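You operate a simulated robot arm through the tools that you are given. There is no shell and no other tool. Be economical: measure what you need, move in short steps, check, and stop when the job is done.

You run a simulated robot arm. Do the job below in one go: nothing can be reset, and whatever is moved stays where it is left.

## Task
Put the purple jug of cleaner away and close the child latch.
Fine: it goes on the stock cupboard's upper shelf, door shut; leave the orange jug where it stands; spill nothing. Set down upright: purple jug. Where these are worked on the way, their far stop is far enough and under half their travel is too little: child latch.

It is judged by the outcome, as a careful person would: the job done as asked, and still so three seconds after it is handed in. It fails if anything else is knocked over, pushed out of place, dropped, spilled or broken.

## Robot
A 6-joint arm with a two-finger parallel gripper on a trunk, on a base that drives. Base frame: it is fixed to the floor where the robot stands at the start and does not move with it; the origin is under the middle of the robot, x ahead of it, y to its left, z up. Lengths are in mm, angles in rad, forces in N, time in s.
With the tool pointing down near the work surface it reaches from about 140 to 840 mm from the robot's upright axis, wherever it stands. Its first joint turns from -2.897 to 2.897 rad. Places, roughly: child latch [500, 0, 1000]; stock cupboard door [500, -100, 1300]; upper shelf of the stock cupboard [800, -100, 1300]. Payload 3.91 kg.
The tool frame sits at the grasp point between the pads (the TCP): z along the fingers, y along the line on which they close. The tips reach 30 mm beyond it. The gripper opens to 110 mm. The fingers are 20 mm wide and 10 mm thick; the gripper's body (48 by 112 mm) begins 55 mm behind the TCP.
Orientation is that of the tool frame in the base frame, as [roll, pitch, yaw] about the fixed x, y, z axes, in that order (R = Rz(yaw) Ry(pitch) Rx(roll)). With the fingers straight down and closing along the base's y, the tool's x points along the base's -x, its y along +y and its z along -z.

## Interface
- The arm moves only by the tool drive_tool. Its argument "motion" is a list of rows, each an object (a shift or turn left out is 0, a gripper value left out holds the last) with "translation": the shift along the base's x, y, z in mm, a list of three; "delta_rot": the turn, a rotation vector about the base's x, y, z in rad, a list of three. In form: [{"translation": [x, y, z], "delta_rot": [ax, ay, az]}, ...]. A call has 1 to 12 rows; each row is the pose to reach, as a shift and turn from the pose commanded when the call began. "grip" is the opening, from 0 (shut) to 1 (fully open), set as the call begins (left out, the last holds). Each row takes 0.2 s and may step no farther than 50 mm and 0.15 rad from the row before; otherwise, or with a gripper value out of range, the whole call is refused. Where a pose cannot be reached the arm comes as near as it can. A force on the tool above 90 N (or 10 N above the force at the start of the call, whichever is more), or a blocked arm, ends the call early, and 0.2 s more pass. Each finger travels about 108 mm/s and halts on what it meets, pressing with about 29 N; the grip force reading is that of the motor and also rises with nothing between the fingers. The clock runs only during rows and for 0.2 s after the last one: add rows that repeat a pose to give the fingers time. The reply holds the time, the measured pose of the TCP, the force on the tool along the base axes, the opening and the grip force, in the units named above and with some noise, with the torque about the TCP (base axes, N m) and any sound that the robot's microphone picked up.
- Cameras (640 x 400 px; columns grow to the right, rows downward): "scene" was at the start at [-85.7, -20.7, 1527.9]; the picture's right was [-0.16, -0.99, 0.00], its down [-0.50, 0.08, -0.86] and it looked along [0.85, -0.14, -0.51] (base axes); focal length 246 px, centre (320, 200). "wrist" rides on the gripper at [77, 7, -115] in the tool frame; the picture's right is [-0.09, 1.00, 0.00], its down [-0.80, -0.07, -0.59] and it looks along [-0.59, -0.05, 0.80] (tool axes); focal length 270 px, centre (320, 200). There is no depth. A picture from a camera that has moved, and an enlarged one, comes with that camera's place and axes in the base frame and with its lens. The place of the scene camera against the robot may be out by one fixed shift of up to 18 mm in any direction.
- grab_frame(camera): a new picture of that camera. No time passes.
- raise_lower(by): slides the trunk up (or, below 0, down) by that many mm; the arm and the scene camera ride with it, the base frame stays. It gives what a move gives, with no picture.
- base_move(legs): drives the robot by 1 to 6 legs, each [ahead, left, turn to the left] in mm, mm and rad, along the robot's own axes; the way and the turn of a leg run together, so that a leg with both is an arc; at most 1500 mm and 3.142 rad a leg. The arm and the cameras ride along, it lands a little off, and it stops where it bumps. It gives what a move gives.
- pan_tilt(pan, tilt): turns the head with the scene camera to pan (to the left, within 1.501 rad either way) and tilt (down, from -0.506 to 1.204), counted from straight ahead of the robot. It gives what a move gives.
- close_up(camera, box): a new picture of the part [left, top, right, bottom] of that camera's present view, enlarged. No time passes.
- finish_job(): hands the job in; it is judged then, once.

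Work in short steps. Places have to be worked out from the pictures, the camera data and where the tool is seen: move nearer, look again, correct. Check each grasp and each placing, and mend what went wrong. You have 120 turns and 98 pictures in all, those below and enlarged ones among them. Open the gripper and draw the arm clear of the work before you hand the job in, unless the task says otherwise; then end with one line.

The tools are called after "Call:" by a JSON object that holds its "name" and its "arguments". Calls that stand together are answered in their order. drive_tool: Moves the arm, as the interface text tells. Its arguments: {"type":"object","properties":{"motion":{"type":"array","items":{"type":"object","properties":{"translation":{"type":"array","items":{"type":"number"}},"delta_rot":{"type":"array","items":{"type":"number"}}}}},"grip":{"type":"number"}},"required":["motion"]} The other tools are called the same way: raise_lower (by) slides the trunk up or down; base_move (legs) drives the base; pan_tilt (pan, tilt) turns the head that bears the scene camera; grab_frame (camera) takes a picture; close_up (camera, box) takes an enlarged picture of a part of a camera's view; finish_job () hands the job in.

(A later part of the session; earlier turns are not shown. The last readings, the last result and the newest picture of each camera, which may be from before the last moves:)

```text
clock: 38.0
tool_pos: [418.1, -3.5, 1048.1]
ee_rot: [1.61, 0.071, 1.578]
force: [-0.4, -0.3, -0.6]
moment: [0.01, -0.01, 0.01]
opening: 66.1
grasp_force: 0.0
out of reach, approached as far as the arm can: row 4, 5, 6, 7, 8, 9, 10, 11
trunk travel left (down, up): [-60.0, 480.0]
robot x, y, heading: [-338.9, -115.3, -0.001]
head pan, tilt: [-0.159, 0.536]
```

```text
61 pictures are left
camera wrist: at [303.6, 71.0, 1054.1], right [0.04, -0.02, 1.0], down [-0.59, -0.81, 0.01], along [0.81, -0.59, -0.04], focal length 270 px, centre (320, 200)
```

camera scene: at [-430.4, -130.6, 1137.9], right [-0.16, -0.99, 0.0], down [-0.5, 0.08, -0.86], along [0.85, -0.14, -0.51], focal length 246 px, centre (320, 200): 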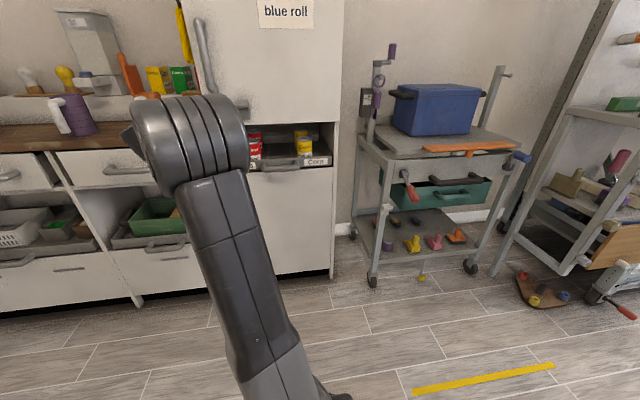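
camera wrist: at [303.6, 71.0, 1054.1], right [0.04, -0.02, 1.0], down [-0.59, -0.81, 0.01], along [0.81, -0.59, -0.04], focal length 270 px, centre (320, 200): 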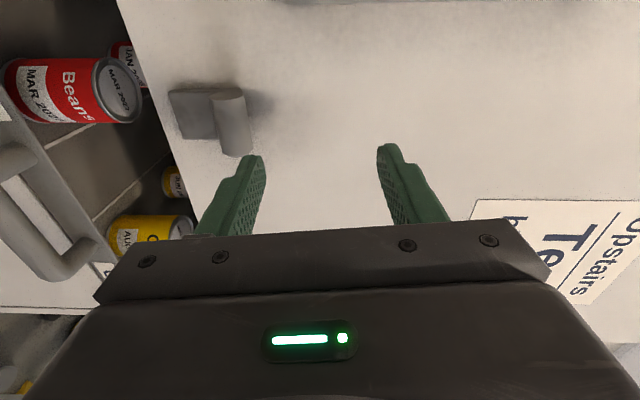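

The roll worked, but at z=1048. I lower the trunk the last 60 mm, which puts the TCP near z≈988 at the bar's height.

Call:
{"name": "raise_lower", "arguments": {"by": -60}}

Call:
{"name": "drive_tool", "arguments": {"motion": [{"translation": [15, 0, -6]}, {"translation": [30, 0, -8]}]}}

Call:
{"name": "grab_frame", "arguments": {"camera": "wrist"}}

```text
clock: 39.0
tool_pos: [417.6, -4.1, 989.4]
ee_rot: [1.609, 0.074, 1.578]
force: [0.4, 1.4, -0.1]
moment: [0.01, -0.02, -0.01]
opening: 65.8
grasp_force: 0.0
trunk travel left (down, up): [0.0, 540.0]
robot x, y, heading: [-342.1, -108.7, -0.009]
head pan, tilt: [-0.159, 0.536]
```

```text
clock: 39.6
tool_pos: [448.2, -4.9, 982.0]
ee_rot: [1.61, 0.073, 1.578]
force: [0.7, 0.5, 0.2]
moment: [-0.01, 0.03, 0.01]
opening: 66.1
grasp_force: 0.2
trunk travel left (down, up): [0.0, 540.0]
robot x, y, heading: [-343.9, -113.8, -0.002]
head pan, tilt: [-0.159, 0.536]
```

```text
60 pictures are left
camera wrist: at [334.0, 71.0, 986.7], right [0.04, -0.02, 1.0], down [-0.59, -0.81, 0.01], along [0.81, -0.59, -0.04], focal length 270 px, centre (320, 200)
```

wrist: 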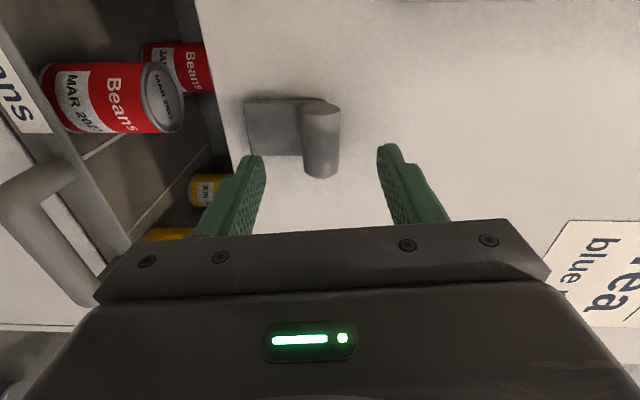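

The bar sits centred between the fingers. I advance 34 mm and close.

Call:
{"name": "drive_tool", "arguments": {"motion": [{"translation": [17, 0, 0]}, {"translation": [34, 0, 0]}]}}

Call:
{"name": "drive_tool", "arguments": {"motion": [{"translation": [0, 0, 0]}, {"translation": [0, 0, 0]}], "grip": 0}}

Call:
{"name": "grab_frame", "arguments": {"camera": "wrist"}}

```text
clock: 40.2
tool_pos: [482.1, -4.0, 980.3]
ee_rot: [1.611, 0.072, 1.578]
force: [0.0, -0.4, 0.7]
moment: [0.0, 0.0, 0.01]
opening: 65.9
grasp_force: 0.1
trunk travel left (down, up): [0.0, 540.0]
robot x, y, heading: [-342.3, -110.6, -0.0]
head pan, tilt: [-0.159, 0.536]
```

```text
clock: 40.8
tool_pos: [481.4, -4.8, 979.5]
ee_rot: [1.611, 0.072, 1.579]
force: [0.0, 1.4, -1.0]
moment: [0.96, 0.06, -0.06]
opening: 24.3
grasp_force: 45.2
trunk travel left (down, up): [0.0, 540.0]
robot x, y, heading: [-344.9, -109.8, -0.002]
head pan, tilt: [-0.159, 0.536]
```

```text
59 pictures are left
camera wrist: at [367.2, 71.1, 986.1], right [0.04, -0.02, 1.0], down [-0.59, -0.81, 0.01], along [0.81, -0.59, -0.04], focal length 270 px, centre (320, 200)
```

wrist: 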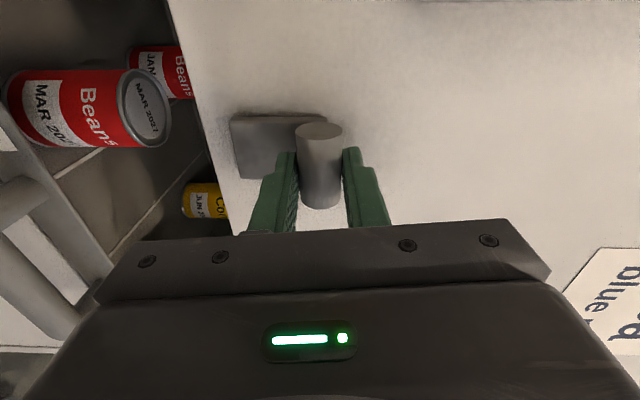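

The bar is gripped at its middle. I pull it outward a few mm.

Call:
{"name": "drive_tool", "arguments": {"motion": [{"translation": [-5, 0, 0]}, {"translation": [-10, 0, 0]}, {"translation": [-15, 0, 0]}]}}

Call:
{"name": "grab_frame", "arguments": {"camera": "wrist"}}

```text
clock: 41.6
tool_pos: [471.1, -5.2, 976.3]
ee_rot: [1.619, 0.073, 1.579]
force: [13.3, 0.6, -19.5]
moment: [1.1, 0.6, 0.28]
opening: 24.0
grasp_force: 45.5
trunk travel left (down, up): [0.0, 540.0]
robot x, y, heading: [-343.7, -113.8, -0.003]
head pan, tilt: [-0.159, 0.536]
```

```text
58 pictures are left
camera wrist: at [356.7, 71.2, 981.1], right [0.05, -0.02, 1.0], down [-0.59, -0.81, 0.02], along [0.8, -0.59, -0.05], focal length 270 px, centre (320, 200)
```

wrist: 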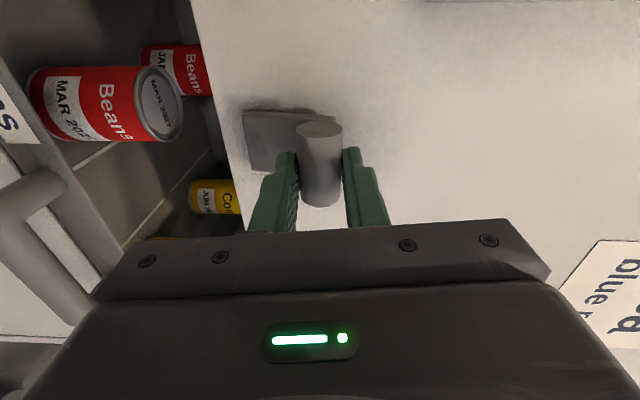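

The lever swings: it hinges at the plate's lower end and the bar comes out and down. I follow the arc (hinge ≈ (525, 928), radius ≈ 58).

Call:
{"name": "drive_tool", "arguments": {"motion": [{"translation": [0, 0, -6]}, {"translation": [-3, 0, -12]}, {"translation": [-6, 0, -18]}, {"translation": [-9, 0, -24]}, {"translation": [-11, 0, -29]}]}}

Call:
{"name": "grab_frame", "arguments": {"camera": "wrist"}}

```text
clock: 42.8
tool_pos: [461.1, -5.5, 965.6]
ee_rot: [1.614, 0.075, 1.576]
force: [-2.8, 2.6, 4.6]
moment: [0.95, -0.27, 1.09]
opening: 23.9
grasp_force: 45.0
out of reach, approached as far as the arm can: row 3, 4, 5
trunk travel left (down, up): [0.0, 540.0]
robot x, y, heading: [-347.7, -109.8, -0.005]
head pan, tilt: [-0.159, 0.536]
```

```text
57 pictures are left
camera wrist: at [347.1, 70.2, 972.3], right [0.05, -0.01, 1.0], down [-0.59, -0.8, 0.02], along [0.8, -0.59, -0.04], focal length 270 px, centre (320, 200)
```

wrist: 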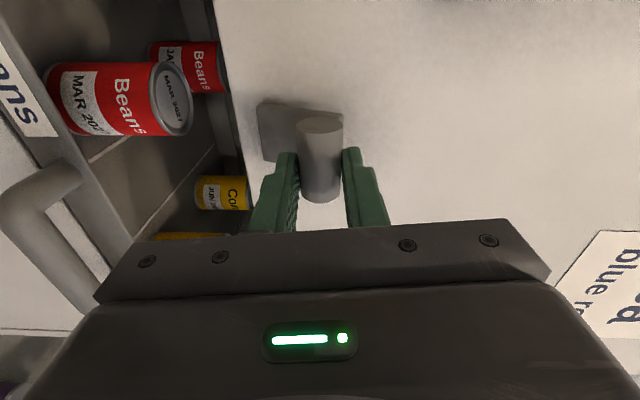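

The arm hits its lower limit here with the lever about 25° out. I release, back off and look whether the lever stays, then will press it down from above with the tool unrolled.

Call:
{"name": "drive_tool", "arguments": {"motion": [{"translation": [0, 0, 0]}, {"translation": [0, 0, 0]}, {"translation": [-30, 0, 10]}, {"translation": [-60, 0, 40]}], "grip": 0.7}}

Call:
{"name": "grab_frame", "arguments": {"camera": "wrist"}}

```text
clock: 43.8
tool_pos: [404.9, -2.1, 1005.1]
ee_rot: [1.612, 0.073, 1.579]
force: [-0.4, -0.3, -0.2]
moment: [0.02, -0.07, -0.01]
opening: 76.9
grasp_force: 0.0
out of reach, approached as far as the arm can: row 3
trunk travel left (down, up): [0.0, 540.0]
robot x, y, heading: [-344.2, -110.8, -0.003]
head pan, tilt: [-0.159, 0.536]
```

```text
56 pictures are left
camera wrist: at [289.1, 72.7, 1009.8], right [0.04, -0.02, 1.0], down [-0.59, -0.81, 0.01], along [0.81, -0.59, -0.04], focal length 270 px, centre (320, 200)
```

wrist: 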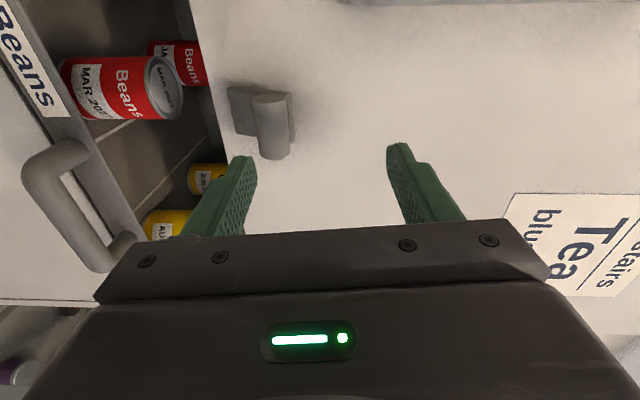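

The lever stays put. I roll the tool back, close the fingers, and move above the bar.

Call:
{"name": "drive_tool", "arguments": {"motion": [{"delta_rot": [-0.143, 0, 0]}, {"delta_rot": [-0.286, 0, 0]}, {"delta_rot": [-0.429, 0, 0]}, {"delta_rot": [-0.571, 0, 0]}, {"delta_rot": [-0.714, 0, 0]}, {"delta_rot": [-0.857, 0, 0]}, {"delta_rot": [-1.0, 0, 0]}, {"delta_rot": [-1.143, 0, 0]}, {"delta_rot": [-1.286, 0, 0]}, {"delta_rot": [-1.428, 0, 0]}, {"delta_rot": [-1.571, 0, 0]}], "grip": 0}}

Call:
{"name": "drive_tool", "arguments": {"motion": [{"translation": [25, 0, 10]}, {"translation": [50, 0, 10]}]}}

Call:
{"name": "grab_frame", "arguments": {"camera": "wrist"}}

```text
clock: 46.2
tool_pos: [402.9, -4.1, 1004.3]
ee_rot: [-1.627, 1.494, -1.668]
force: [0.6, 0.1, 0.5]
moment: [-0.01, 0.0, -0.02]
opening: 0.1
grasp_force: 29.5
trunk travel left (down, up): [0.0, 540.0]
robot x, y, heading: [-340.8, -107.2, -0.001]
head pan, tilt: [-0.159, 0.536]
```

```text
clock: 46.8
tool_pos: [454.6, -4.1, 1014.3]
ee_rot: [-1.631, 1.496, -1.671]
force: [-1.2, 0.3, 0.4]
moment: [-0.04, 0.04, 0.01]
opening: 0.0
grasp_force: 28.6
trunk travel left (down, up): [0.0, 540.0]
robot x, y, heading: [-343.7, -111.5, 0.003]
head pan, tilt: [-0.159, 0.536]
```

```text
55 pictures are left
camera wrist: at [339.8, 0.4, 936.4], right [0.04, 1.0, 0.01], down [-0.59, 0.01, 0.81], along [0.81, -0.04, 0.59], focal length 270 px, centre (320, 200)
```

wrist: 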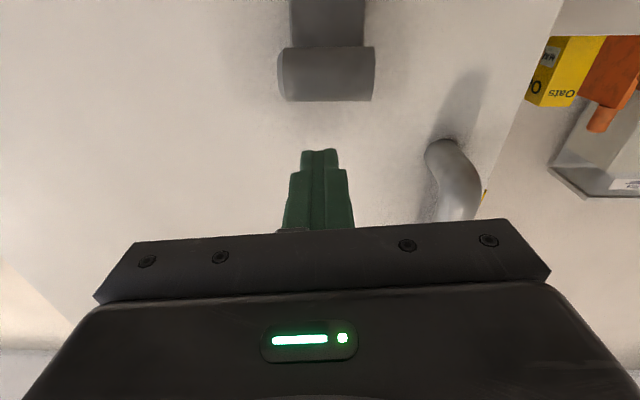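

I press down onto the bar along its path.

Call:
{"name": "drive_tool", "arguments": {"motion": [{"translation": [0, 0, -15]}, {"translation": [0, 0, -25]}, {"translation": [0, 0, -32]}, {"translation": [-1, 0, -39]}, {"translation": [-2, 0, -46]}, {"translation": [-4, 0, -53]}, {"translation": [-6, 0, -60]}, {"translation": [-7, 0, -67]}, {"translation": [-8, 0, -74]}, {"translation": [-8, 0, -81]}, {"translation": [-8, 0, -88]}]}}

Call:
{"name": "grab_frame", "arguments": {"camera": "wrist"}}

```text
clock: 49.1
tool_pos: [435.1, -6.6, 963.0]
ee_rot: [-0.871, 1.489, -0.922]
force: [1.8, 0.8, 32.5]
moment: [-0.01, -0.61, 0.49]
opening: 0.0
grasp_force: 28.2
trunk travel left (down, up): [0.0, 540.0]
robot x, y, heading: [-342.0, -107.0, 0.003]
head pan, tilt: [-0.159, 0.536]
stopped in row 11: the force on the tool passed its limit at 92 N (the readings are from after the stop); the commanded pose is now the measured one
```

```text
54 pictures are left
camera wrist: at [325.5, -0.4, 880.0], right [0.05, 1.0, 0.02], down [-0.64, 0.01, 0.77], along [0.77, -0.05, 0.64], focal length 270 px, centre (320, 200)
```

wrist: 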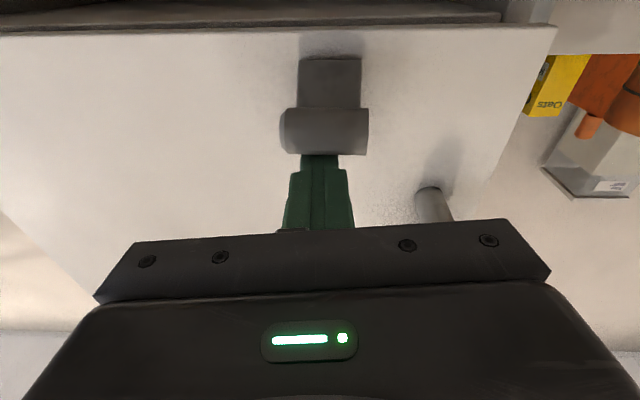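

The lever swung to a stop at about 42° (92 N there). I back off, and take a check view before going to the handle.

Call:
{"name": "drive_tool", "arguments": {"motion": [{"translation": [0, 0, 25]}, {"translation": [-40, 10, 45]}, {"translation": [-60, 50, 60], "delta_rot": [0, 0.05, 0]}, {"translation": [-60, 90, 80], "delta_rot": [0, 0.05, 0.04]}, {"translation": [-60, 90, 120], "delta_rot": [0, 0.05, 0.04]}], "grip": 1}}

Call:
{"name": "grab_frame", "arguments": {"camera": "wrist"}}

```text
clock: 50.3
tool_pos: [380.9, 85.0, 1074.6]
ee_rot: [-1.792, 1.502, -1.795]
force: [-0.6, 0.1, -1.1]
moment: [-0.01, 0.01, -0.02]
opening: 110.1
grasp_force: 0.0
trunk travel left (down, up): [0.0, 540.0]
robot x, y, heading: [-343.6, -108.6, 0.003]
head pan, tilt: [-0.159, 0.536]
```

```text
53 pictures are left
camera wrist: at [264.8, 86.4, 998.3], right [0.01, 1.0, 0.02], down [-0.58, -0.01, 0.81], along [0.81, -0.02, 0.58], focal length 270 px, centre (320, 200)
```

wrist: 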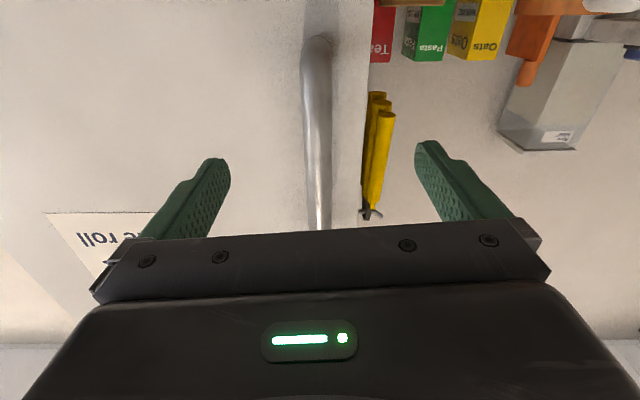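

The handle is centred again; I raise a little, advance to x≈490 and grip.

Call:
{"name": "drive_tool", "arguments": {"motion": [{"translation": [35, -1, 20]}, {"translation": [70, -2, 35]}, {"translation": [108, -3, 35]}]}}

Call:
{"name": "drive_tool", "arguments": {"motion": [{"translation": [0, 0, 0]}, {"translation": [0, 0, 0]}, {"translation": [0, 0, 0]}], "grip": 0}}

Call:
{"name": "drive_tool", "arguments": {"motion": [{"translation": [-6, 0, 0]}, {"translation": [-12, 0, 0]}, {"translation": [-20, 0, 0]}]}}

Call:
{"name": "grab_frame", "arguments": {"camera": "wrist"}}

```text
clock: 51.1
tool_pos: [481.9, 79.7, 1106.1]
ee_rot: [-1.733, 1.504, -1.737]
force: [0.0, -0.3, 1.3]
moment: [0.04, 0.11, 0.02]
opening: 110.0
grasp_force: 0.0
out of reach, approached as far as the arm can: row 3
trunk travel left (down, up): [0.0, 540.0]
robot x, y, heading: [-345.4, -108.3, -0.01]
head pan, tilt: [-0.159, 0.536]
```

```text
clock: 51.9
tool_pos: [481.8, 82.6, 1105.0]
ee_rot: [-1.748, 1.502, -1.749]
force: [-2.3, 4.9, -0.9]
moment: [0.86, -0.01, 0.0]
opening: 25.1
grasp_force: 44.9
trunk travel left (down, up): [0.0, 540.0]
robot x, y, heading: [-343.0, -112.6, -0.001]
head pan, tilt: [-0.159, 0.536]
```

```text
clock: 52.7
tool_pos: [462.5, 79.1, 1105.2]
ee_rot: [-1.75, 1.503, -1.758]
force: [0.3, 2.5, 6.1]
moment: [0.99, 0.55, 0.02]
opening: 25.1
grasp_force: 45.0
trunk travel left (down, up): [0.0, 540.0]
robot x, y, heading: [-345.9, -110.6, -0.005]
head pan, tilt: [-0.159, 0.536]
```

```text
52 pictures are left
camera wrist: at [346.3, 80.0, 1028.4], right [0.01, 1.0, 0.02], down [-0.58, -0.01, 0.81], along [0.81, -0.02, 0.58], focal length 270 px, centre (320, 200)
```

wrist: 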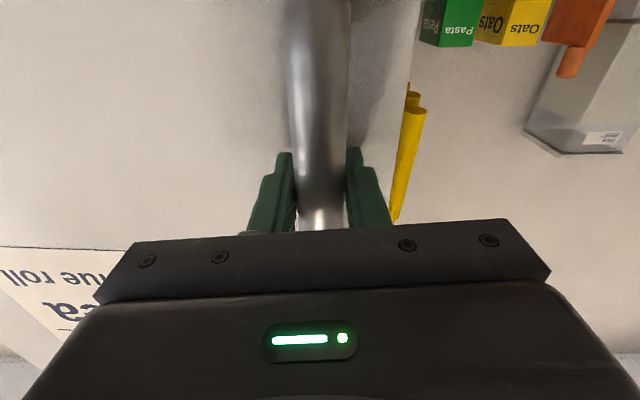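

The door opens freely. I continue along its arc (hinge estimated at about (535,-325)) with a slight yaw.

Call:
{"name": "drive_tool", "arguments": {"motion": [{"translation": [-40, -10, 0], "delta_rot": [0, 0, 0.06]}, {"translation": [-79, -22, 0], "delta_rot": [0, 0, 0.12]}, {"translation": [-116, -38, 0], "delta_rot": [0, 0, 0.18]}, {"translation": [-152, -58, 0], "delta_rot": [0, 0, 0.24]}, {"translation": [-186, -81, 0], "delta_rot": [0, 0, 0.3]}]}}

Call:
{"name": "grab_frame", "arguments": {"camera": "wrist"}}

Call:
{"name": "grab_frame", "arguments": {"camera": "scene"}}

```text
clock: 53.9
tool_pos: [276.2, -6.0, 1104.6]
ee_rot: [-1.737, 1.504, -1.448]
force: [7.8, -12.5, 14.1]
moment: [0.84, 0.51, -0.32]
opening: 24.9
grasp_force: 45.2
trunk travel left (down, up): [0.0, 540.0]
robot x, y, heading: [-342.0, -111.6, -0.002]
head pan, tilt: [-0.159, 0.536]
```

```text
51 pictures are left
camera wrist: at [164.0, -37.5, 1027.6], right [-0.29, 0.96, 0.02], down [-0.56, -0.19, 0.81], along [0.78, 0.22, 0.59], focal length 270 px, centre (320, 200)
```

wrist: 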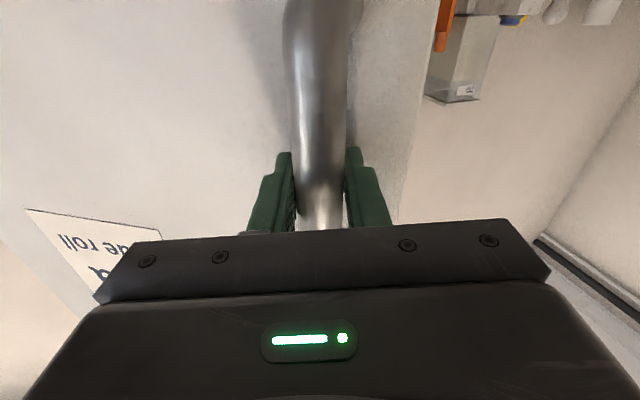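

```text
50 pictures are left
camera scene: at [-429.9, -131.9, 1078.0], right [-0.16, -0.99, 0.0], down [-0.5, 0.08, -0.86], along [0.85, -0.14, -0.51], focal length 246 px, centre (320, 200)
```

scene: 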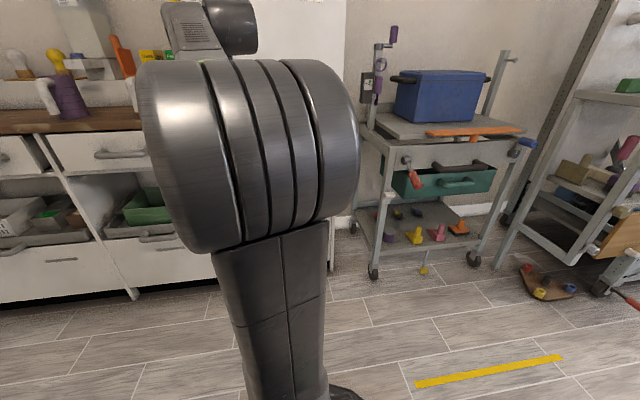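

The door is about 0.55 rad open. I let the base carry the grip along the arc, two short legs.

Call:
{"name": "base_move", "arguments": {"legs": [[-67, -65, 0], [-49, -75, 0]]}}

Call:
{"name": "grab_frame", "arguments": {"camera": "wrist"}}

```text
clock: 55.8
tool_pos: [156.5, -140.1, 1102.8]
ee_rot: [-1.776, 1.5, -1.481]
force: [-1.9, -0.6, 2.8]
moment: [0.93, -0.14, -0.02]
opening: 24.7
grasp_force: 44.6
trunk travel left (down, up): [0.0, 540.0]
robot x, y, heading: [-462.9, -248.5, 0.001]
head pan, tilt: [-0.159, 0.536]
```

```text
49 pictures are left
camera wrist: at [46.0, -172.7, 1026.9], right [-0.29, 0.96, 0.02], down [-0.55, -0.19, 0.81], along [0.78, 0.23, 0.58], focal length 270 px, centre (320, 200)
```

wrist: 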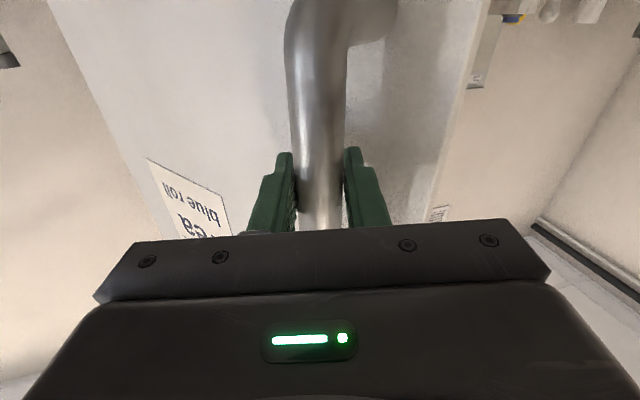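

Low forces; I continue with three more short legs to about 1.5 rad.

Call:
{"name": "base_move", "arguments": {"legs": [[-30, -76, 0], [-14, -80, 0], [-1, -50, 0]]}}

Call:
{"name": "grab_frame", "arguments": {"camera": "wrist"}}

Call:
{"name": "grab_frame", "arguments": {"camera": "scene"}}

```text
clock: 58.0
tool_pos: [109.0, -346.6, 1106.4]
ee_rot: [-1.704, 1.502, -1.408]
force: [-33.1, 0.9, -6.3]
moment: [0.67, 0.33, -0.09]
opening: 24.6
grasp_force: 45.4
trunk travel left (down, up): [0.0, 540.0]
robot x, y, heading: [-506.8, -456.2, 0.0]
head pan, tilt: [-0.159, 0.536]
```

```text
48 pictures are left
camera wrist: at [-2.0, -380.6, 1029.2], right [-0.29, 0.96, 0.02], down [-0.56, -0.18, 0.81], along [0.78, 0.22, 0.59], focal length 270 px, centre (320, 200)
```

wrist: 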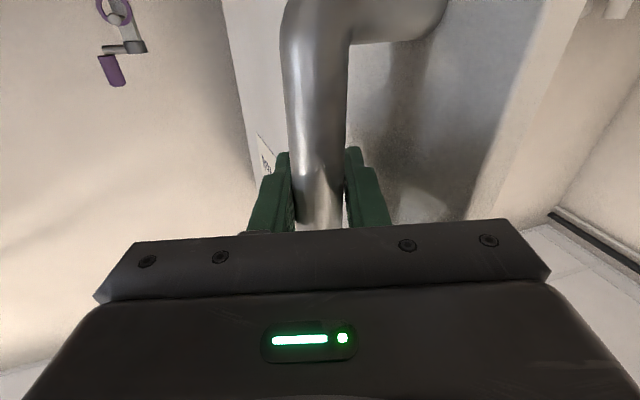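

```text
47 pictures are left
camera scene: at [-596.2, -476.7, 1077.7], right [-0.16, -0.99, 0.0], down [-0.5, 0.08, -0.86], along [0.85, -0.14, -0.51], focal length 246 px, centre (320, 200)
```

scene: 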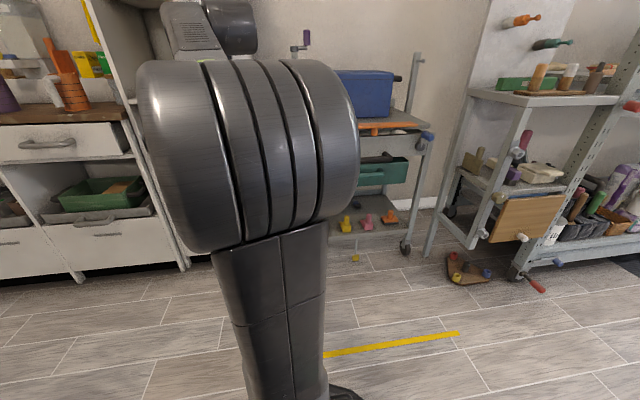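

The door stands near 85° open. I open the fingers only slightly (the inner one is between bar and door) and withdraw along the finger axis.

Call:
{"name": "drive_tool", "arguments": {"motion": [{"translation": [0, 0, 0]}, {"translation": [0, 0, 0]}, {"translation": [-30, -9, 0]}, {"translation": [-70, -21, 0]}, {"translation": [-110, -33, 0]}], "grip": 0.36}}

Call:
{"name": "grab_frame", "arguments": {"camera": "wrist"}}

```text
clock: 59.2
tool_pos: [3.4, -379.8, 1104.5]
ee_rot: [-1.763, 1.5, -1.469]
force: [0.8, 1.4, 0.4]
moment: [0.02, 0.02, 0.03]
opening: 39.5
grasp_force: 0.0
trunk travel left (down, up): [0.0, 540.0]
robot x, y, heading: [-507.9, -457.2, -0.006]
head pan, tilt: [-0.159, 0.536]
```

```text
46 pictures are left
camera wrist: at [-107.8, -412.9, 1029.2], right [-0.29, 0.96, 0.02], down [-0.55, -0.18, 0.81], along [0.78, 0.22, 0.58], focal length 270 px, centre (320, 200)
```

wrist: 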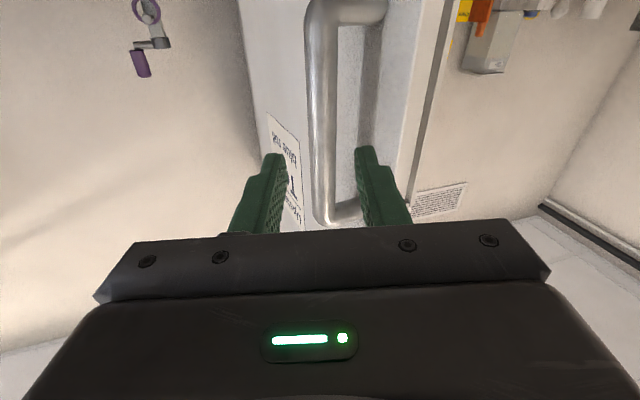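

Released cleanly with the door left open. I straighten the tool's yaw and drive left toward the jugs, staying well back.

Call:
{"name": "drive_tool", "arguments": {"motion": [{"translation": [0, 0, 0], "delta_rot": [0, 0, -0.14]}, {"translation": [0, 0, 0], "delta_rot": [0, 0, -0.28]}], "grip": 1}}

Call:
{"name": "base_move", "arguments": {"legs": [[0, 450, 0]]}}

Call:
{"name": "pan_tilt", "arguments": {"pan": -0.1, "tilt": 0.0}}

Call:
{"name": "grab_frame", "arguments": {"camera": "scene"}}

Call:
{"name": "grab_frame", "arguments": {"camera": "wrist"}}

```text
clock: 59.8
tool_pos: [3.6, -380.9, 1105.9]
ee_rot: [-1.757, 1.5, -1.742]
force: [-0.4, -0.2, 0.2]
moment: [-0.01, 0.04, 0.0]
opening: 110.3
grasp_force: 0.0
trunk travel left (down, up): [0.0, 540.0]
robot x, y, heading: [-505.2, -452.8, -0.005]
head pan, tilt: [-0.159, 0.536]
```

```text
clock: 62.5
tool_pos: [3.3, 56.0, 1105.6]
ee_rot: [-1.751, 1.502, -1.738]
force: [0.2, 0.4, 0.5]
moment: [0.02, -0.02, -0.01]
opening: 110.3
grasp_force: 0.0
trunk travel left (down, up): [0.0, 540.0]
robot x, y, heading: [-506.2, -17.0, -0.001]
head pan, tilt: [-0.159, 0.536]
```

```text
clock: 63.4
tool_pos: [4.3, 55.0, 1104.6]
ee_rot: [-1.751, 1.501, -1.735]
force: [-0.2, 0.0, 0.6]
moment: [0.05, 0.06, 0.02]
opening: 109.9
grasp_force: 0.1
trunk travel left (down, up): [0.0, 540.0]
robot x, y, heading: [-503.7, -15.6, -0.006]
head pan, tilt: [-0.099, 0.0]
```

```text
45 pictures are left
camera scene: at [-591.2, -33.8, 1127.3], right [-0.1, -0.99, 0.0], down [0.0, 0.0, -1.0], along [0.99, -0.1, 0.0], focal length 246 px, centre (320, 200)
```

scene: 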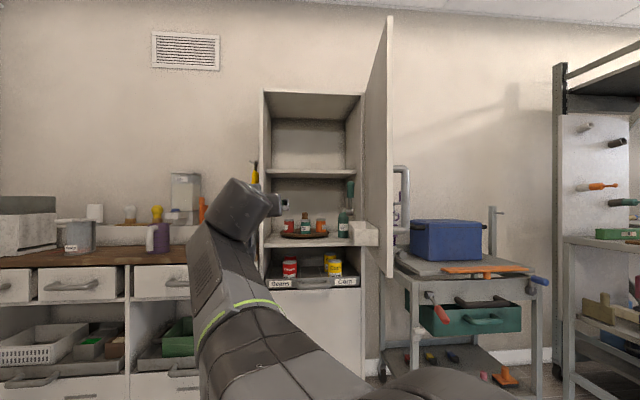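

```text
44 pictures are left
camera wrist: at [-111.3, 55.2, 1028.8], right [-0.01, 1.0, 0.02], down [-0.58, -0.02, 0.81], along [0.81, 0.0, 0.58], focal length 270 px, centre (320, 200)
```

wrist: 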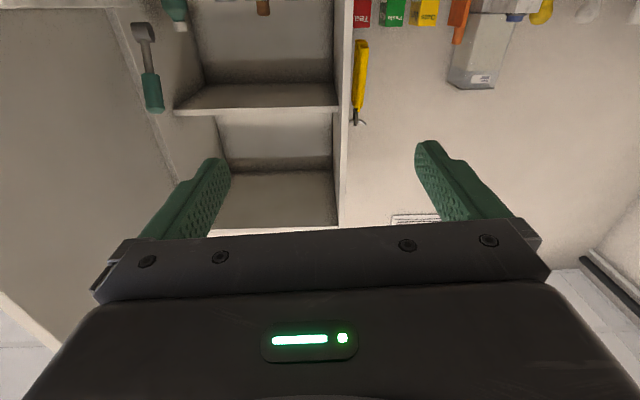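

The cupboard is open and the upper shelf is empty. I enlarge the cupboard and the jug area.

Call:
{"name": "close_up", "arguments": {"camera": "scene", "box": [230, 60, 420, 300]}}

Call:
{"name": "close_up", "arguments": {"camera": "scene", "box": [40, 160, 230, 280]}}

```text
1.67 times, centred on (325, 180) of scene
camera zoom: at [-591.2, -33.8, 1127.3], right [-0.1, -0.99, 0.0], down [0.0, 0.0, -1.0], along [0.99, -0.1, 0.0], focal length 410 px, centre (312, 233)
```

zoom: 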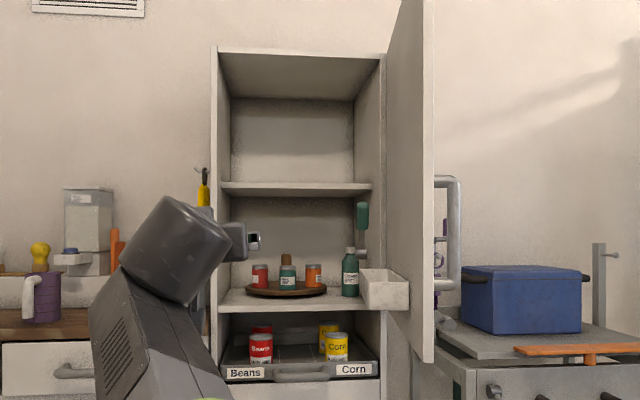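

```text
3.33 times, centred on (135, 220) of scene
camera zoom: at [-591.2, -33.8, 1127.3], right [-0.1, -0.99, 0.0], down [0.0, 0.0, -1.0], along [0.99, -0.1, 0.0], focal length 819 px, centre (937, 133)
```

zoom: 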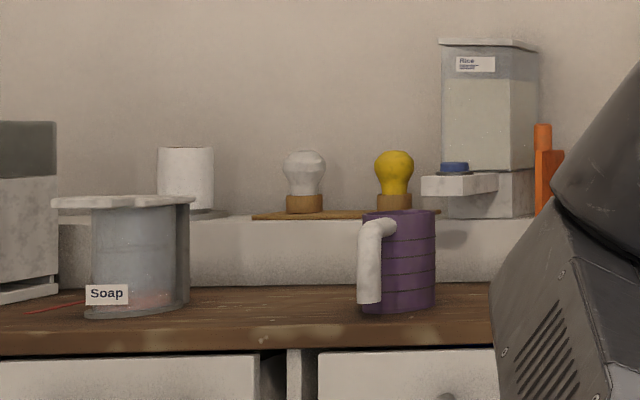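

Findings: upper shelf top z≈1255, y from −309 to 82; jug centre ≈(590,580), z 883–1022, diameter ≈96, handle pointing to −x. I'll grip the body from above with the tool pitched 60° down, fingers on its ±y sides. First raise the trunk and pitch the tool.

Call:
{"name": "raise_lower", "arguments": {"by": 330}}

Call:
{"name": "drive_tool", "arguments": {"motion": [{"delta_rot": [0, 0.15, 0], "translation": [0, 5, -20]}, {"delta_rot": [0, 0.3, 0], "translation": [0, 10, -40]}, {"delta_rot": [0, 0.45, 0], "translation": [0, 15, -60]}, {"delta_rot": [0, 0.6, 0], "translation": [0, 20, -80]}, {"delta_rot": [0, 0.75, 0], "translation": [0, 30, -100]}, {"delta_rot": [0, 0.9, 0], "translation": [0, 35, -120]}, {"delta_rot": [0, 1.047, 0], "translation": [0, 35, -140]}]}}

Call:
{"name": "base_move", "arguments": {"legs": [[0, 487, 0], [330, 0, 0]]}}

Call:
{"name": "grab_frame", "arguments": {"camera": "wrist"}}

```text
clock: 66.7
tool_pos: [4.2, 55.4, 1434.9]
ee_rot: [-1.749, 1.501, -1.738]
force: [-0.7, -0.2, 0.1]
moment: [0.02, -0.02, 0.0]
opening: 110.2
grasp_force: 0.0
trunk travel left (down, up): [-330.0, 210.0]
robot x, y, heading: [-506.0, -18.6, -0.001]
head pan, tilt: [-0.099, 0.0]
```

```text
clock: 68.3
tool_pos: [4.7, 90.3, 1295.1]
ee_rot: [-3.116, 0.508, -3.063]
force: [0.5, -0.4, 0.0]
moment: [-0.01, 0.0, 0.01]
opening: 109.9
grasp_force: 0.1
trunk travel left (down, up): [-330.0, 210.0]
robot x, y, heading: [-507.1, -17.7, -0.001]
head pan, tilt: [-0.099, 0.0]
```

```text
clock: 73.0
tool_pos: [335.5, 587.9, 1294.3]
ee_rot: [-3.117, 0.511, -3.048]
force: [-0.7, 0.4, -0.3]
moment: [-0.02, -0.01, 0.01]
opening: 110.2
grasp_force: 0.0
trunk travel left (down, up): [-330.0, 210.0]
robot x, y, heading: [-173.4, 471.9, 0.008]
head pan, tilt: [-0.099, 0.0]
```

```text
41 pictures are left
camera wrist: at [212.2, 583.9, 1356.2], right [0.0, 1.0, 0.02], down [0.41, -0.02, 0.91], along [0.91, 0.01, -0.41], focal length 270 px, centre (320, 200)
```

wrist: 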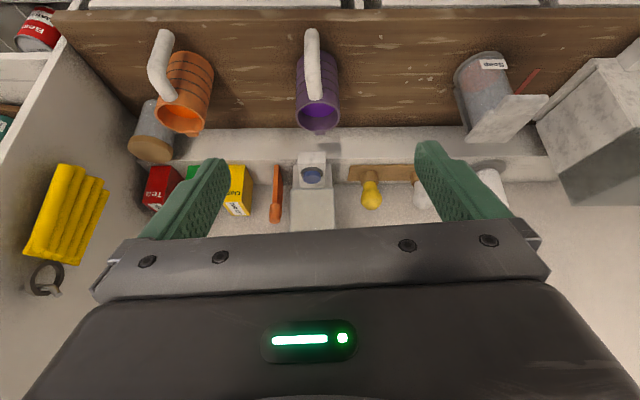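

The purple jug is straight ahead (rim centre near (610,590), body ≈82 mm). I move to a point 150 mm short along the tool axis and measure again.

Call:
{"name": "drive_tool", "arguments": {"motion": [{"translation": [35, 0, -25]}, {"translation": [70, 0, -50]}, {"translation": [105, 0, -80]}, {"translation": [140, 0, -110]}, {"translation": [170, 0, -140]}, {"translation": [195, 0, -165]}]}}

Call:
{"name": "grab_frame", "arguments": {"camera": "wrist"}}

Call:
{"name": "grab_frame", "arguments": {"camera": "scene"}}

```text
clock: 74.4
tool_pos: [531.0, 587.2, 1128.4]
ee_rot: [-3.115, 0.51, -3.051]
force: [0.0, -0.2, 1.4]
moment: [-0.01, -0.03, -0.02]
opening: 110.1
grasp_force: 0.1
trunk travel left (down, up): [-330.0, 210.0]
robot x, y, heading: [-170.8, 471.8, 0.014]
head pan, tilt: [-0.099, 0.0]
```

```text
40 pictures are left
camera wrist: at [408.0, 584.8, 1190.1], right [0.0, 1.0, 0.02], down [0.41, -0.02, 0.91], along [0.91, 0.01, -0.41], focal length 270 px, centre (320, 200)
```

wrist: 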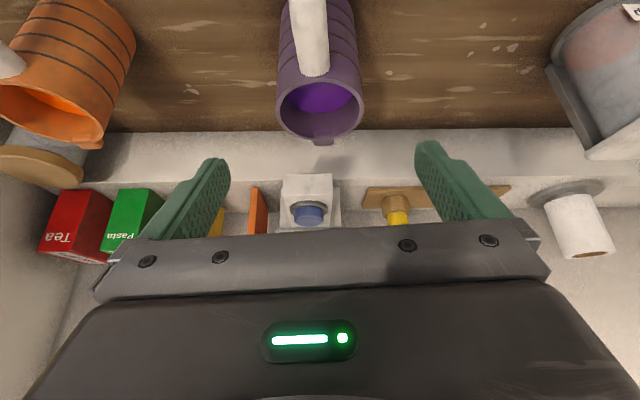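

```text
39 pictures are left
camera scene: at [-257.5, 453.6, 1457.4], right [-0.09, -1.0, 0.0], down [0.0, 0.0, -1.0], along [1.0, -0.09, 0.0], focal length 246 px, centre (320, 200)
```

scene: 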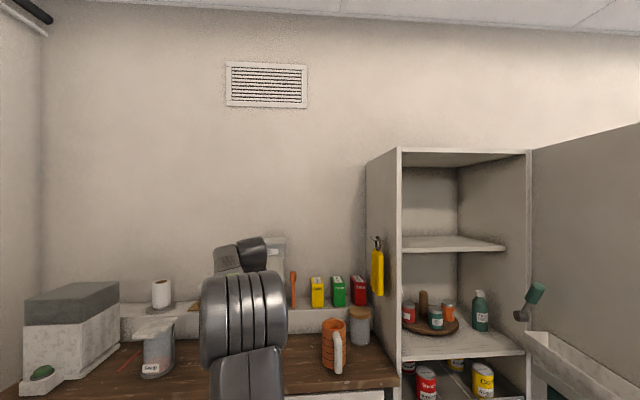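

Size change between the two views puts the rim at about (586, 588, 1021). I descend so the TCP ends at (586, 588, 1000), first most of the way, then check.

Call:
{"name": "drive_tool", "arguments": {"motion": [{"translation": [-5, 1, -30]}, {"translation": [15, 1, -55]}, {"translation": [30, 1, -80]}, {"translation": [42, 1, -100]}]}}

Call:
{"name": "grab_frame", "arguments": {"camera": "wrist"}}

```text
clock: 75.4
tool_pos: [572.9, 587.7, 1030.3]
ee_rot: [-3.115, 0.511, -3.048]
force: [-0.1, 0.3, -0.3]
moment: [0.01, 0.02, -0.03]
opening: 110.2
grasp_force: 0.0
trunk travel left (down, up): [-330.0, 210.0]
robot x, y, heading: [-173.1, 470.9, 0.01]
head pan, tilt: [-0.099, 0.0]
```

```text
38 pictures are left
camera wrist: at [450.1, 584.3, 1091.2], right [0.0, 1.0, 0.02], down [0.41, -0.02, 0.91], along [0.91, 0.01, -0.41], focal length 270 px, centre (320, 200)
```

wrist: 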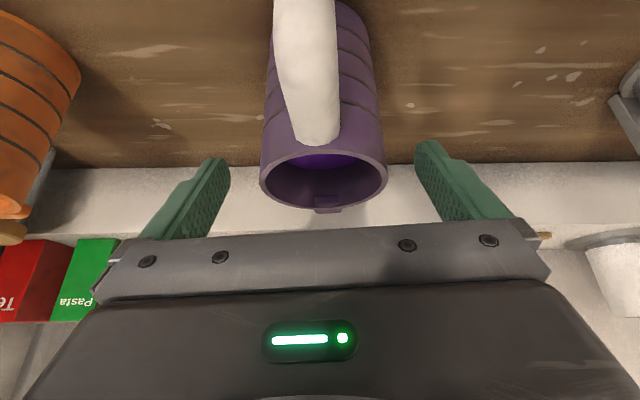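

Rim centre now about (591, 589, 1012), jug still centred between the fingers. I make the final descent to (590, 588, 992).

Call:
{"name": "drive_tool", "arguments": {"motion": [{"translation": [9, 0, -19]}, {"translation": [17, 0, -38]}]}}

Call:
{"name": "grab_frame", "arguments": {"camera": "wrist"}}

```text
clock: 76.0
tool_pos: [591.2, 587.4, 989.6]
ee_rot: [-3.114, 0.511, -3.046]
force: [-0.4, 0.5, 0.2]
moment: [0.05, 0.01, -0.03]
opening: 110.0
grasp_force: 0.1
trunk travel left (down, up): [-330.0, 210.0]
robot x, y, heading: [-173.4, 470.7, 0.011]
head pan, tilt: [-0.099, 0.0]
```

```text
37 pictures are left
camera wrist: at [467.6, 584.0, 1052.1], right [0.0, 1.0, 0.02], down [0.41, -0.02, 0.91], along [0.91, 0.01, -0.41], focal length 270 px, centre (320, 200)
```

wrist: 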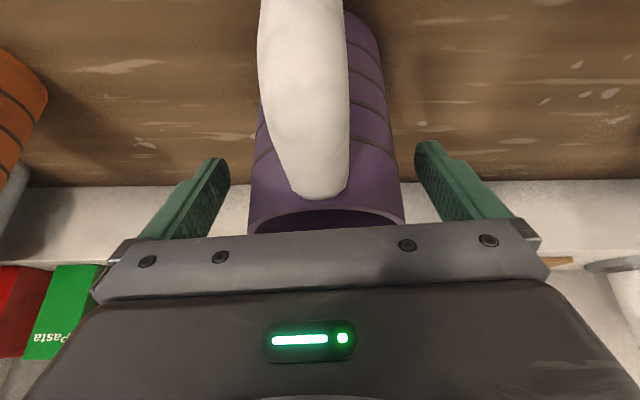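

The jug's upper body is between the pads and nothing touches. I close the gripper.

Call:
{"name": "drive_tool", "arguments": {"motion": [{"translation": [0, 0, 0]}, {"translation": [0, 0, 0]}, {"translation": [0, 0, 0]}], "grip": 0}}

Call:
{"name": "grab_frame", "arguments": {"camera": "wrist"}}

```text
clock: 76.8
tool_pos: [591.3, 586.9, 990.5]
ee_rot: [-3.115, 0.513, -3.048]
force: [0.7, 0.2, 2.6]
moment: [-0.12, -0.13, 0.03]
opening: 87.2
grasp_force: 29.2
trunk travel left (down, up): [-330.0, 210.0]
robot x, y, heading: [-173.8, 467.8, 0.008]
head pan, tilt: [-0.099, 0.0]
```

```text
36 pictures are left
camera wrist: at [467.1, 584.1, 1052.8], right [0.0, 1.0, 0.02], down [0.41, -0.02, 0.91], along [0.91, 0.01, -0.41], focal length 270 px, centre (320, 200)
```

wrist: 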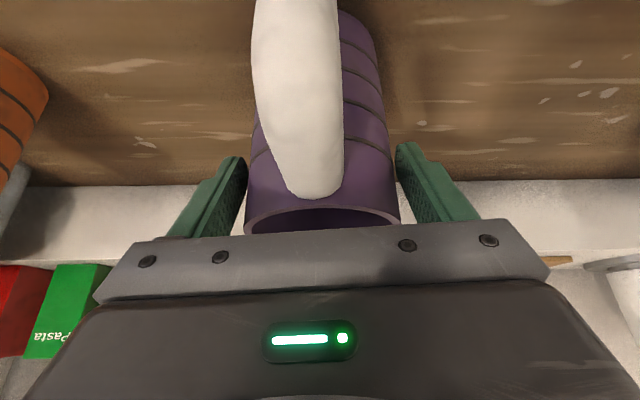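

Gripped at 87 mm. I lift slowly 30 mm and check weight and slip.

Call:
{"name": "drive_tool", "arguments": {"motion": [{"translation": [0, 0, 6]}, {"translation": [0, 0, 12]}, {"translation": [0, 0, 20]}, {"translation": [0, 0, 30]}]}}

Call:
{"name": "grab_frame", "arguments": {"camera": "wrist"}}

```text
clock: 77.8
tool_pos: [589.4, 587.1, 1020.9]
ee_rot: [-3.115, 0.508, -3.046]
force: [0.2, -0.1, -2.9]
moment: [0.03, 0.02, 0.0]
opening: 87.4
grasp_force: 29.0
trunk travel left (down, up): [-330.0, 210.0]
robot x, y, heading: [-173.6, 469.9, 0.008]
head pan, tilt: [-0.099, 0.0]
```

```text
35 pictures are left
camera wrist: at [466.1, 584.6, 1082.9], right [0.0, 1.0, 0.02], down [0.41, -0.02, 0.91], along [0.91, 0.01, -0.41], focal length 270 px, centre (320, 200)
```

wrist: 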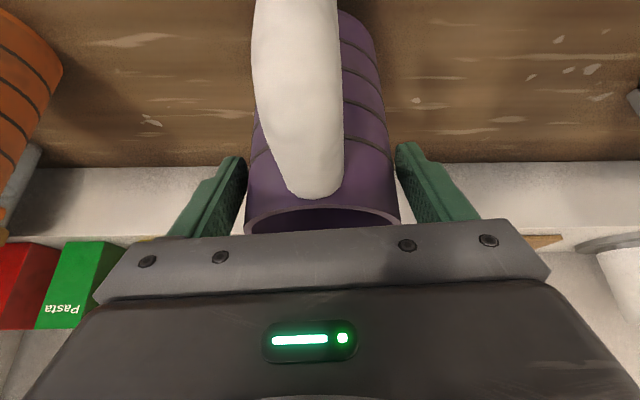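

Held firmly (~3 N load, no slip). I raise the trunk fully, then back away before moving sideways.

Call:
{"name": "raise_lower", "arguments": {"by": 210}}

Call:
{"name": "base_move", "arguments": {"legs": [[-150, 0, 0], [-180, 0, 0]]}}

Call:
{"name": "grab_frame", "arguments": {"camera": "wrist"}}

```text
clock: 80.0
tool_pos: [589.8, 587.9, 1229.7]
ee_rot: [-3.117, 0.508, -3.048]
force: [-0.8, -0.1, -2.2]
moment: [0.0, 0.05, 0.02]
opening: 87.4
grasp_force: 28.7
trunk travel left (down, up): [-540.0, 0.0]
robot x, y, heading: [-170.6, 467.7, 0.015]
head pan, tilt: [-0.099, 0.0]
```

```text
clock: 82.5
tool_pos: [258.1, 583.8, 1230.9]
ee_rot: [-3.115, 0.511, -3.049]
force: [-1.5, 0.3, -2.3]
moment: [0.06, 0.03, -0.01]
opening: 87.5
grasp_force: 28.9
trunk travel left (down, up): [-540.0, 0.0]
robot x, y, heading: [-505.1, 469.8, 0.01]
head pan, tilt: [-0.099, 0.0]
```

```text
34 pictures are left
camera wrist: at [135.1, 580.6, 1293.5], right [0.0, 1.0, 0.02], down [0.41, -0.02, 0.91], along [0.91, 0.01, -0.41], focal length 270 px, centre (320, 200)
```

wrist: 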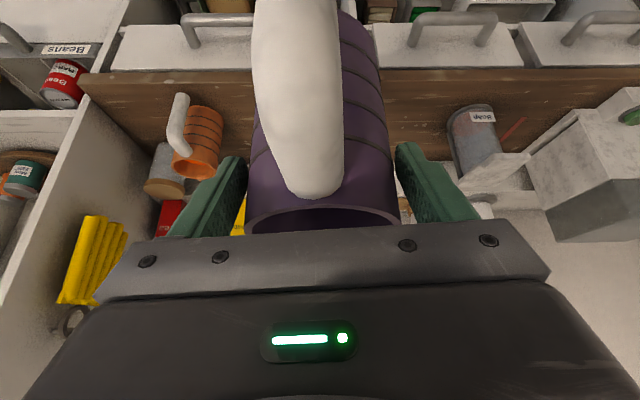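

Jug steady. I move right to line up with the cupboard, then raise the jug with the arm.

Call:
{"name": "base_move", "arguments": {"legs": [[0, -310, -0.005], [0, -310, -0.005]]}}

Call:
{"name": "drive_tool", "arguments": {"motion": [{"translation": [-10, 0, 16]}, {"translation": [-20, 0, 34]}, {"translation": [-30, 0, 54]}, {"translation": [-40, 0, 76]}, {"translation": [-50, 0, 98]}, {"translation": [-60, 0, 120]}, {"translation": [-65, 0, 140]}, {"translation": [-70, 0, 158]}, {"translation": [-70, 0, 170]}]}}

Call:
{"name": "grab_frame", "arguments": {"camera": "wrist"}}

Call:
{"name": "grab_frame", "arguments": {"camera": "scene"}}

```text
clock: 86.3
tool_pos: [263.3, -52.9, 1231.6]
ee_rot: [-3.115, 0.511, -3.067]
force: [0.1, -1.0, -2.7]
moment: [0.0, 0.02, 0.04]
opening: 87.2
grasp_force: 28.7
trunk travel left (down, up): [-540.0, 0.0]
robot x, y, heading: [-500.8, -156.4, -0.01]
head pan, tilt: [-0.099, 0.0]
```

```text
clock: 88.3
tool_pos: [191.2, -51.2, 1403.0]
ee_rot: [-3.116, 0.51, -3.069]
force: [0.5, 0.1, -3.0]
moment: [-0.03, 0.03, -0.03]
opening: 87.2
grasp_force: 29.0
trunk travel left (down, up): [-540.0, 0.0]
robot x, y, heading: [-499.3, -155.4, -0.01]
head pan, tilt: [-0.099, 0.0]
```

```text
33 pictures are left
camera wrist: at [68.8, -51.3, 1463.7], right [0.02, 1.0, 0.02], down [0.41, -0.03, 0.91], along [0.91, -0.01, -0.41], focal length 270 px, centre (320, 200)
```

wrist: 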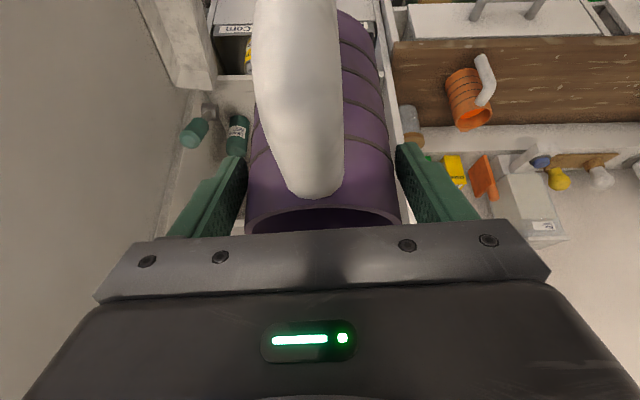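

```text
32 pictures are left
camera scene: at [-586.6, -168.7, 1667.4], right [-0.11, -0.99, 0.0], down [0.0, 0.0, -1.0], along [0.99, -0.11, 0.0], focal length 246 px, centre (320, 200)
```

scene: 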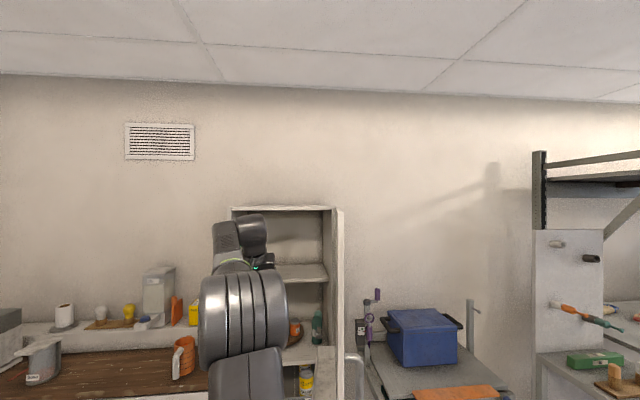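

I enlarge the scene view to fix the shelf height with the camera above it.

Call:
{"name": "close_up", "arguments": {"camera": "scene", "box": [220, 195, 360, 345]}}

```text
2.67 times, centred on (290, 270) of scene
camera zoom: at [-586.6, -168.7, 1667.4], right [-0.11, -0.99, 0.0], down [0.0, 0.0, -1.0], along [0.99, -0.11, 0.0], focal length 655 px, centre (400, 13)
```

zoom: 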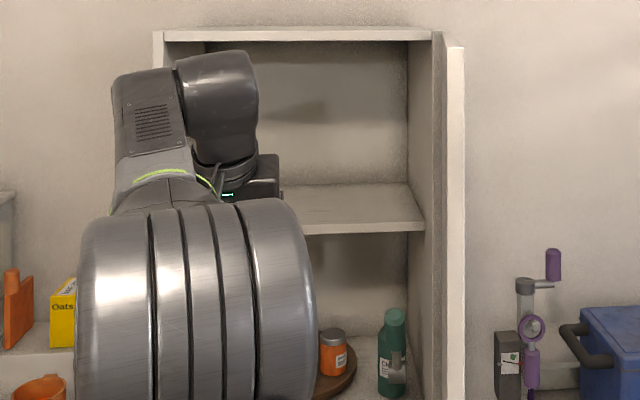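

Triangulating two heights: the upper shelf top is at z≈1276, set back to x≈640–890, and the cupboard's top board underside is at ≈1619 from x=535. With a 60° pitch the wrist would clear the board by only ~9 mm — too tight. I go back to the counter to regrip at a shallower pitch.

Call:
{"name": "drive_tool", "arguments": {"motion": [{"translation": [10, 0, -20]}, {"translation": [20, 0, -42]}, {"translation": [30, 0, -64]}, {"translation": [40, 0, -86]}, {"translation": [50, 0, -108]}, {"translation": [60, 0, -130]}, {"translation": [66, 0, -150]}, {"translation": [70, 0, -170]}]}}

Call:
{"name": "base_move", "arguments": {"legs": [[0, 310, 0.005], [0, 315, 0.005]]}}

Call:
{"name": "raise_lower", "arguments": {"by": -205}}

Call:
{"name": "grab_frame", "arguments": {"camera": "wrist"}}

```text
clock: 90.1
tool_pos: [263.1, -51.6, 1231.7]
ee_rot: [-3.117, 0.51, -3.067]
force: [-0.6, -0.3, -2.9]
moment: [0.01, 0.05, 0.0]
opening: 86.9
grasp_force: 28.9
trunk travel left (down, up): [-540.0, 0.0]
robot x, y, heading: [-500.3, -155.3, -0.012]
head pan, tilt: [-0.099, 0.0]
```

```text
clock: 93.9
tool_pos: [266.9, 579.8, 1231.0]
ee_rot: [-3.116, 0.509, -3.059]
force: [0.6, 0.2, -3.2]
moment: [-0.02, 0.02, -0.03]
opening: 87.2
grasp_force: 29.0
trunk travel left (down, up): [-540.0, 0.0]
robot x, y, heading: [-498.4, 471.5, -0.002]
head pan, tilt: [-0.099, 0.0]
```

```text
clock: 96.1
tool_pos: [266.5, 579.5, 1026.4]
ee_rot: [-3.114, 0.511, -3.06]
force: [0.5, -0.1, -3.2]
moment: [0.02, 0.07, 0.03]
opening: 87.1
grasp_force: 28.9
trunk travel left (down, up): [-335.0, 205.0]
robot x, y, heading: [-498.0, 467.6, 0.002]
head pan, tilt: [-0.099, 0.0]
```

```text
30 pictures are left
camera wrist: at [142.2, 577.9, 1088.3], right [0.01, 1.0, 0.02], down [0.41, -0.02, 0.91], along [0.91, 0.0, -0.41], focal length 270 px, centre (320, 200)
```

wrist: 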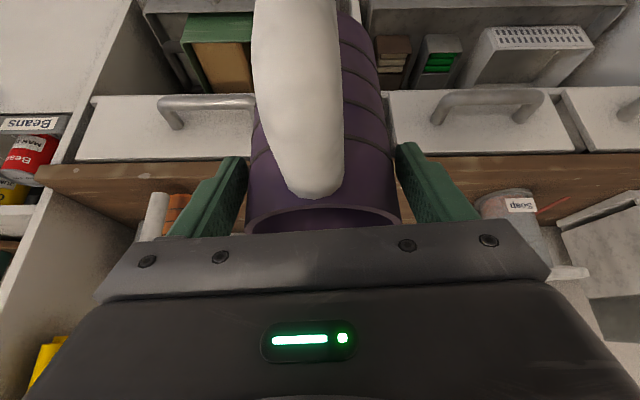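

The jug bottom is about 35 mm above the counter level. I drive forward 320 mm and lower until contact.

Call:
{"name": "base_move", "arguments": {"legs": [[320, 0, 0]]}}

Call:
{"name": "drive_tool", "arguments": {"motion": [{"translation": [0, 0, -10]}, {"translation": [0, 0, -20]}, {"translation": [0, 0, -27]}, {"translation": [0, 0, -31]}, {"translation": [0, 0, -34]}]}}

```text
clock: 98.2
tool_pos: [586.0, 574.4, 1027.0]
ee_rot: [-3.116, 0.51, -3.064]
force: [-0.2, 0.6, -2.3]
moment: [-0.04, 0.02, 0.02]
opening: 87.3
grasp_force: 28.9
trunk travel left (down, up): [-335.0, 205.0]
robot x, y, heading: [-178.3, 469.7, -0.007]
head pan, tilt: [-0.099, 0.0]
```

```text
clock: 99.4
tool_pos: [585.4, 575.5, 991.7]
ee_rot: [-3.115, 0.51, -3.065]
force: [-0.4, 0.3, -3.7]
moment: [0.03, 0.03, 0.0]
opening: 87.1
grasp_force: 29.0
trunk travel left (down, up): [-335.0, 205.0]
robot x, y, heading: [-177.6, 469.4, -0.004]
head pan, tilt: [-0.099, 0.0]
```

Still hanging (no contact force); I lower a few mm more until touch.

Call:
{"name": "drive_tool", "arguments": {"motion": [{"translation": [0, 0, -1.5]}, {"translation": [0, 0, -2.5]}]}}

```text
clock: 100.0
tool_pos: [586.6, 575.6, 992.3]
ee_rot: [-3.116, 0.512, -3.065]
force: [-0.7, 0.7, 4.9]
moment: [0.4, 0.06, 0.03]
opening: 87.2
grasp_force: 28.7
trunk travel left (down, up): [-335.0, 205.0]
robot x, y, heading: [-177.2, 467.1, -0.005]
head pan, tilt: [-0.099, 0.0]
```

The jug stands on the counter. I open, back out along the tool axis, and pitch the tool up by 0.21 rad (to ~48°).

Call:
{"name": "drive_tool", "arguments": {"motion": [{"translation": [0, 0, 0]}, {"translation": [0, 0, 0]}, {"translation": [-10, 0, 18]}, {"translation": [-25, 0, 45]}, {"translation": [-40, 0, 71]}, {"translation": [-45, 0, 75], "delta_rot": [0, -0.1, 0]}, {"translation": [-50, 0, 75], "delta_rot": [0, -0.21, 0]}], "grip": 1}}

Call:
{"name": "grab_frame", "arguments": {"camera": "wrist"}}

```text
clock: 101.6
tool_pos: [536.2, 574.8, 1065.5]
ee_rot: [-3.093, 0.721, -3.05]
force: [0.1, 0.4, 0.6]
moment: [0.0, -0.03, 0.01]
opening: 109.8
grasp_force: 0.2
trunk travel left (down, up): [-335.0, 205.0]
robot x, y, heading: [-175.4, 471.2, -0.008]
head pan, tilt: [-0.099, 0.0]
```

```text
29 pictures are left
camera wrist: at [401.9, 574.6, 1099.5], right [0.01, 1.0, 0.02], down [0.21, -0.02, 0.98], along [0.98, 0.0, -0.21], focal length 270 px, centre (320, 200)
```

wrist: 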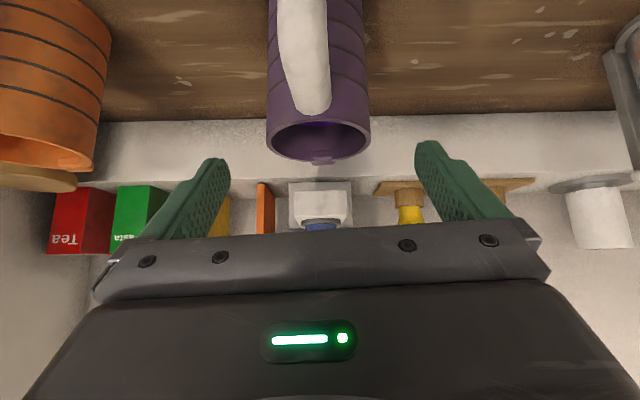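

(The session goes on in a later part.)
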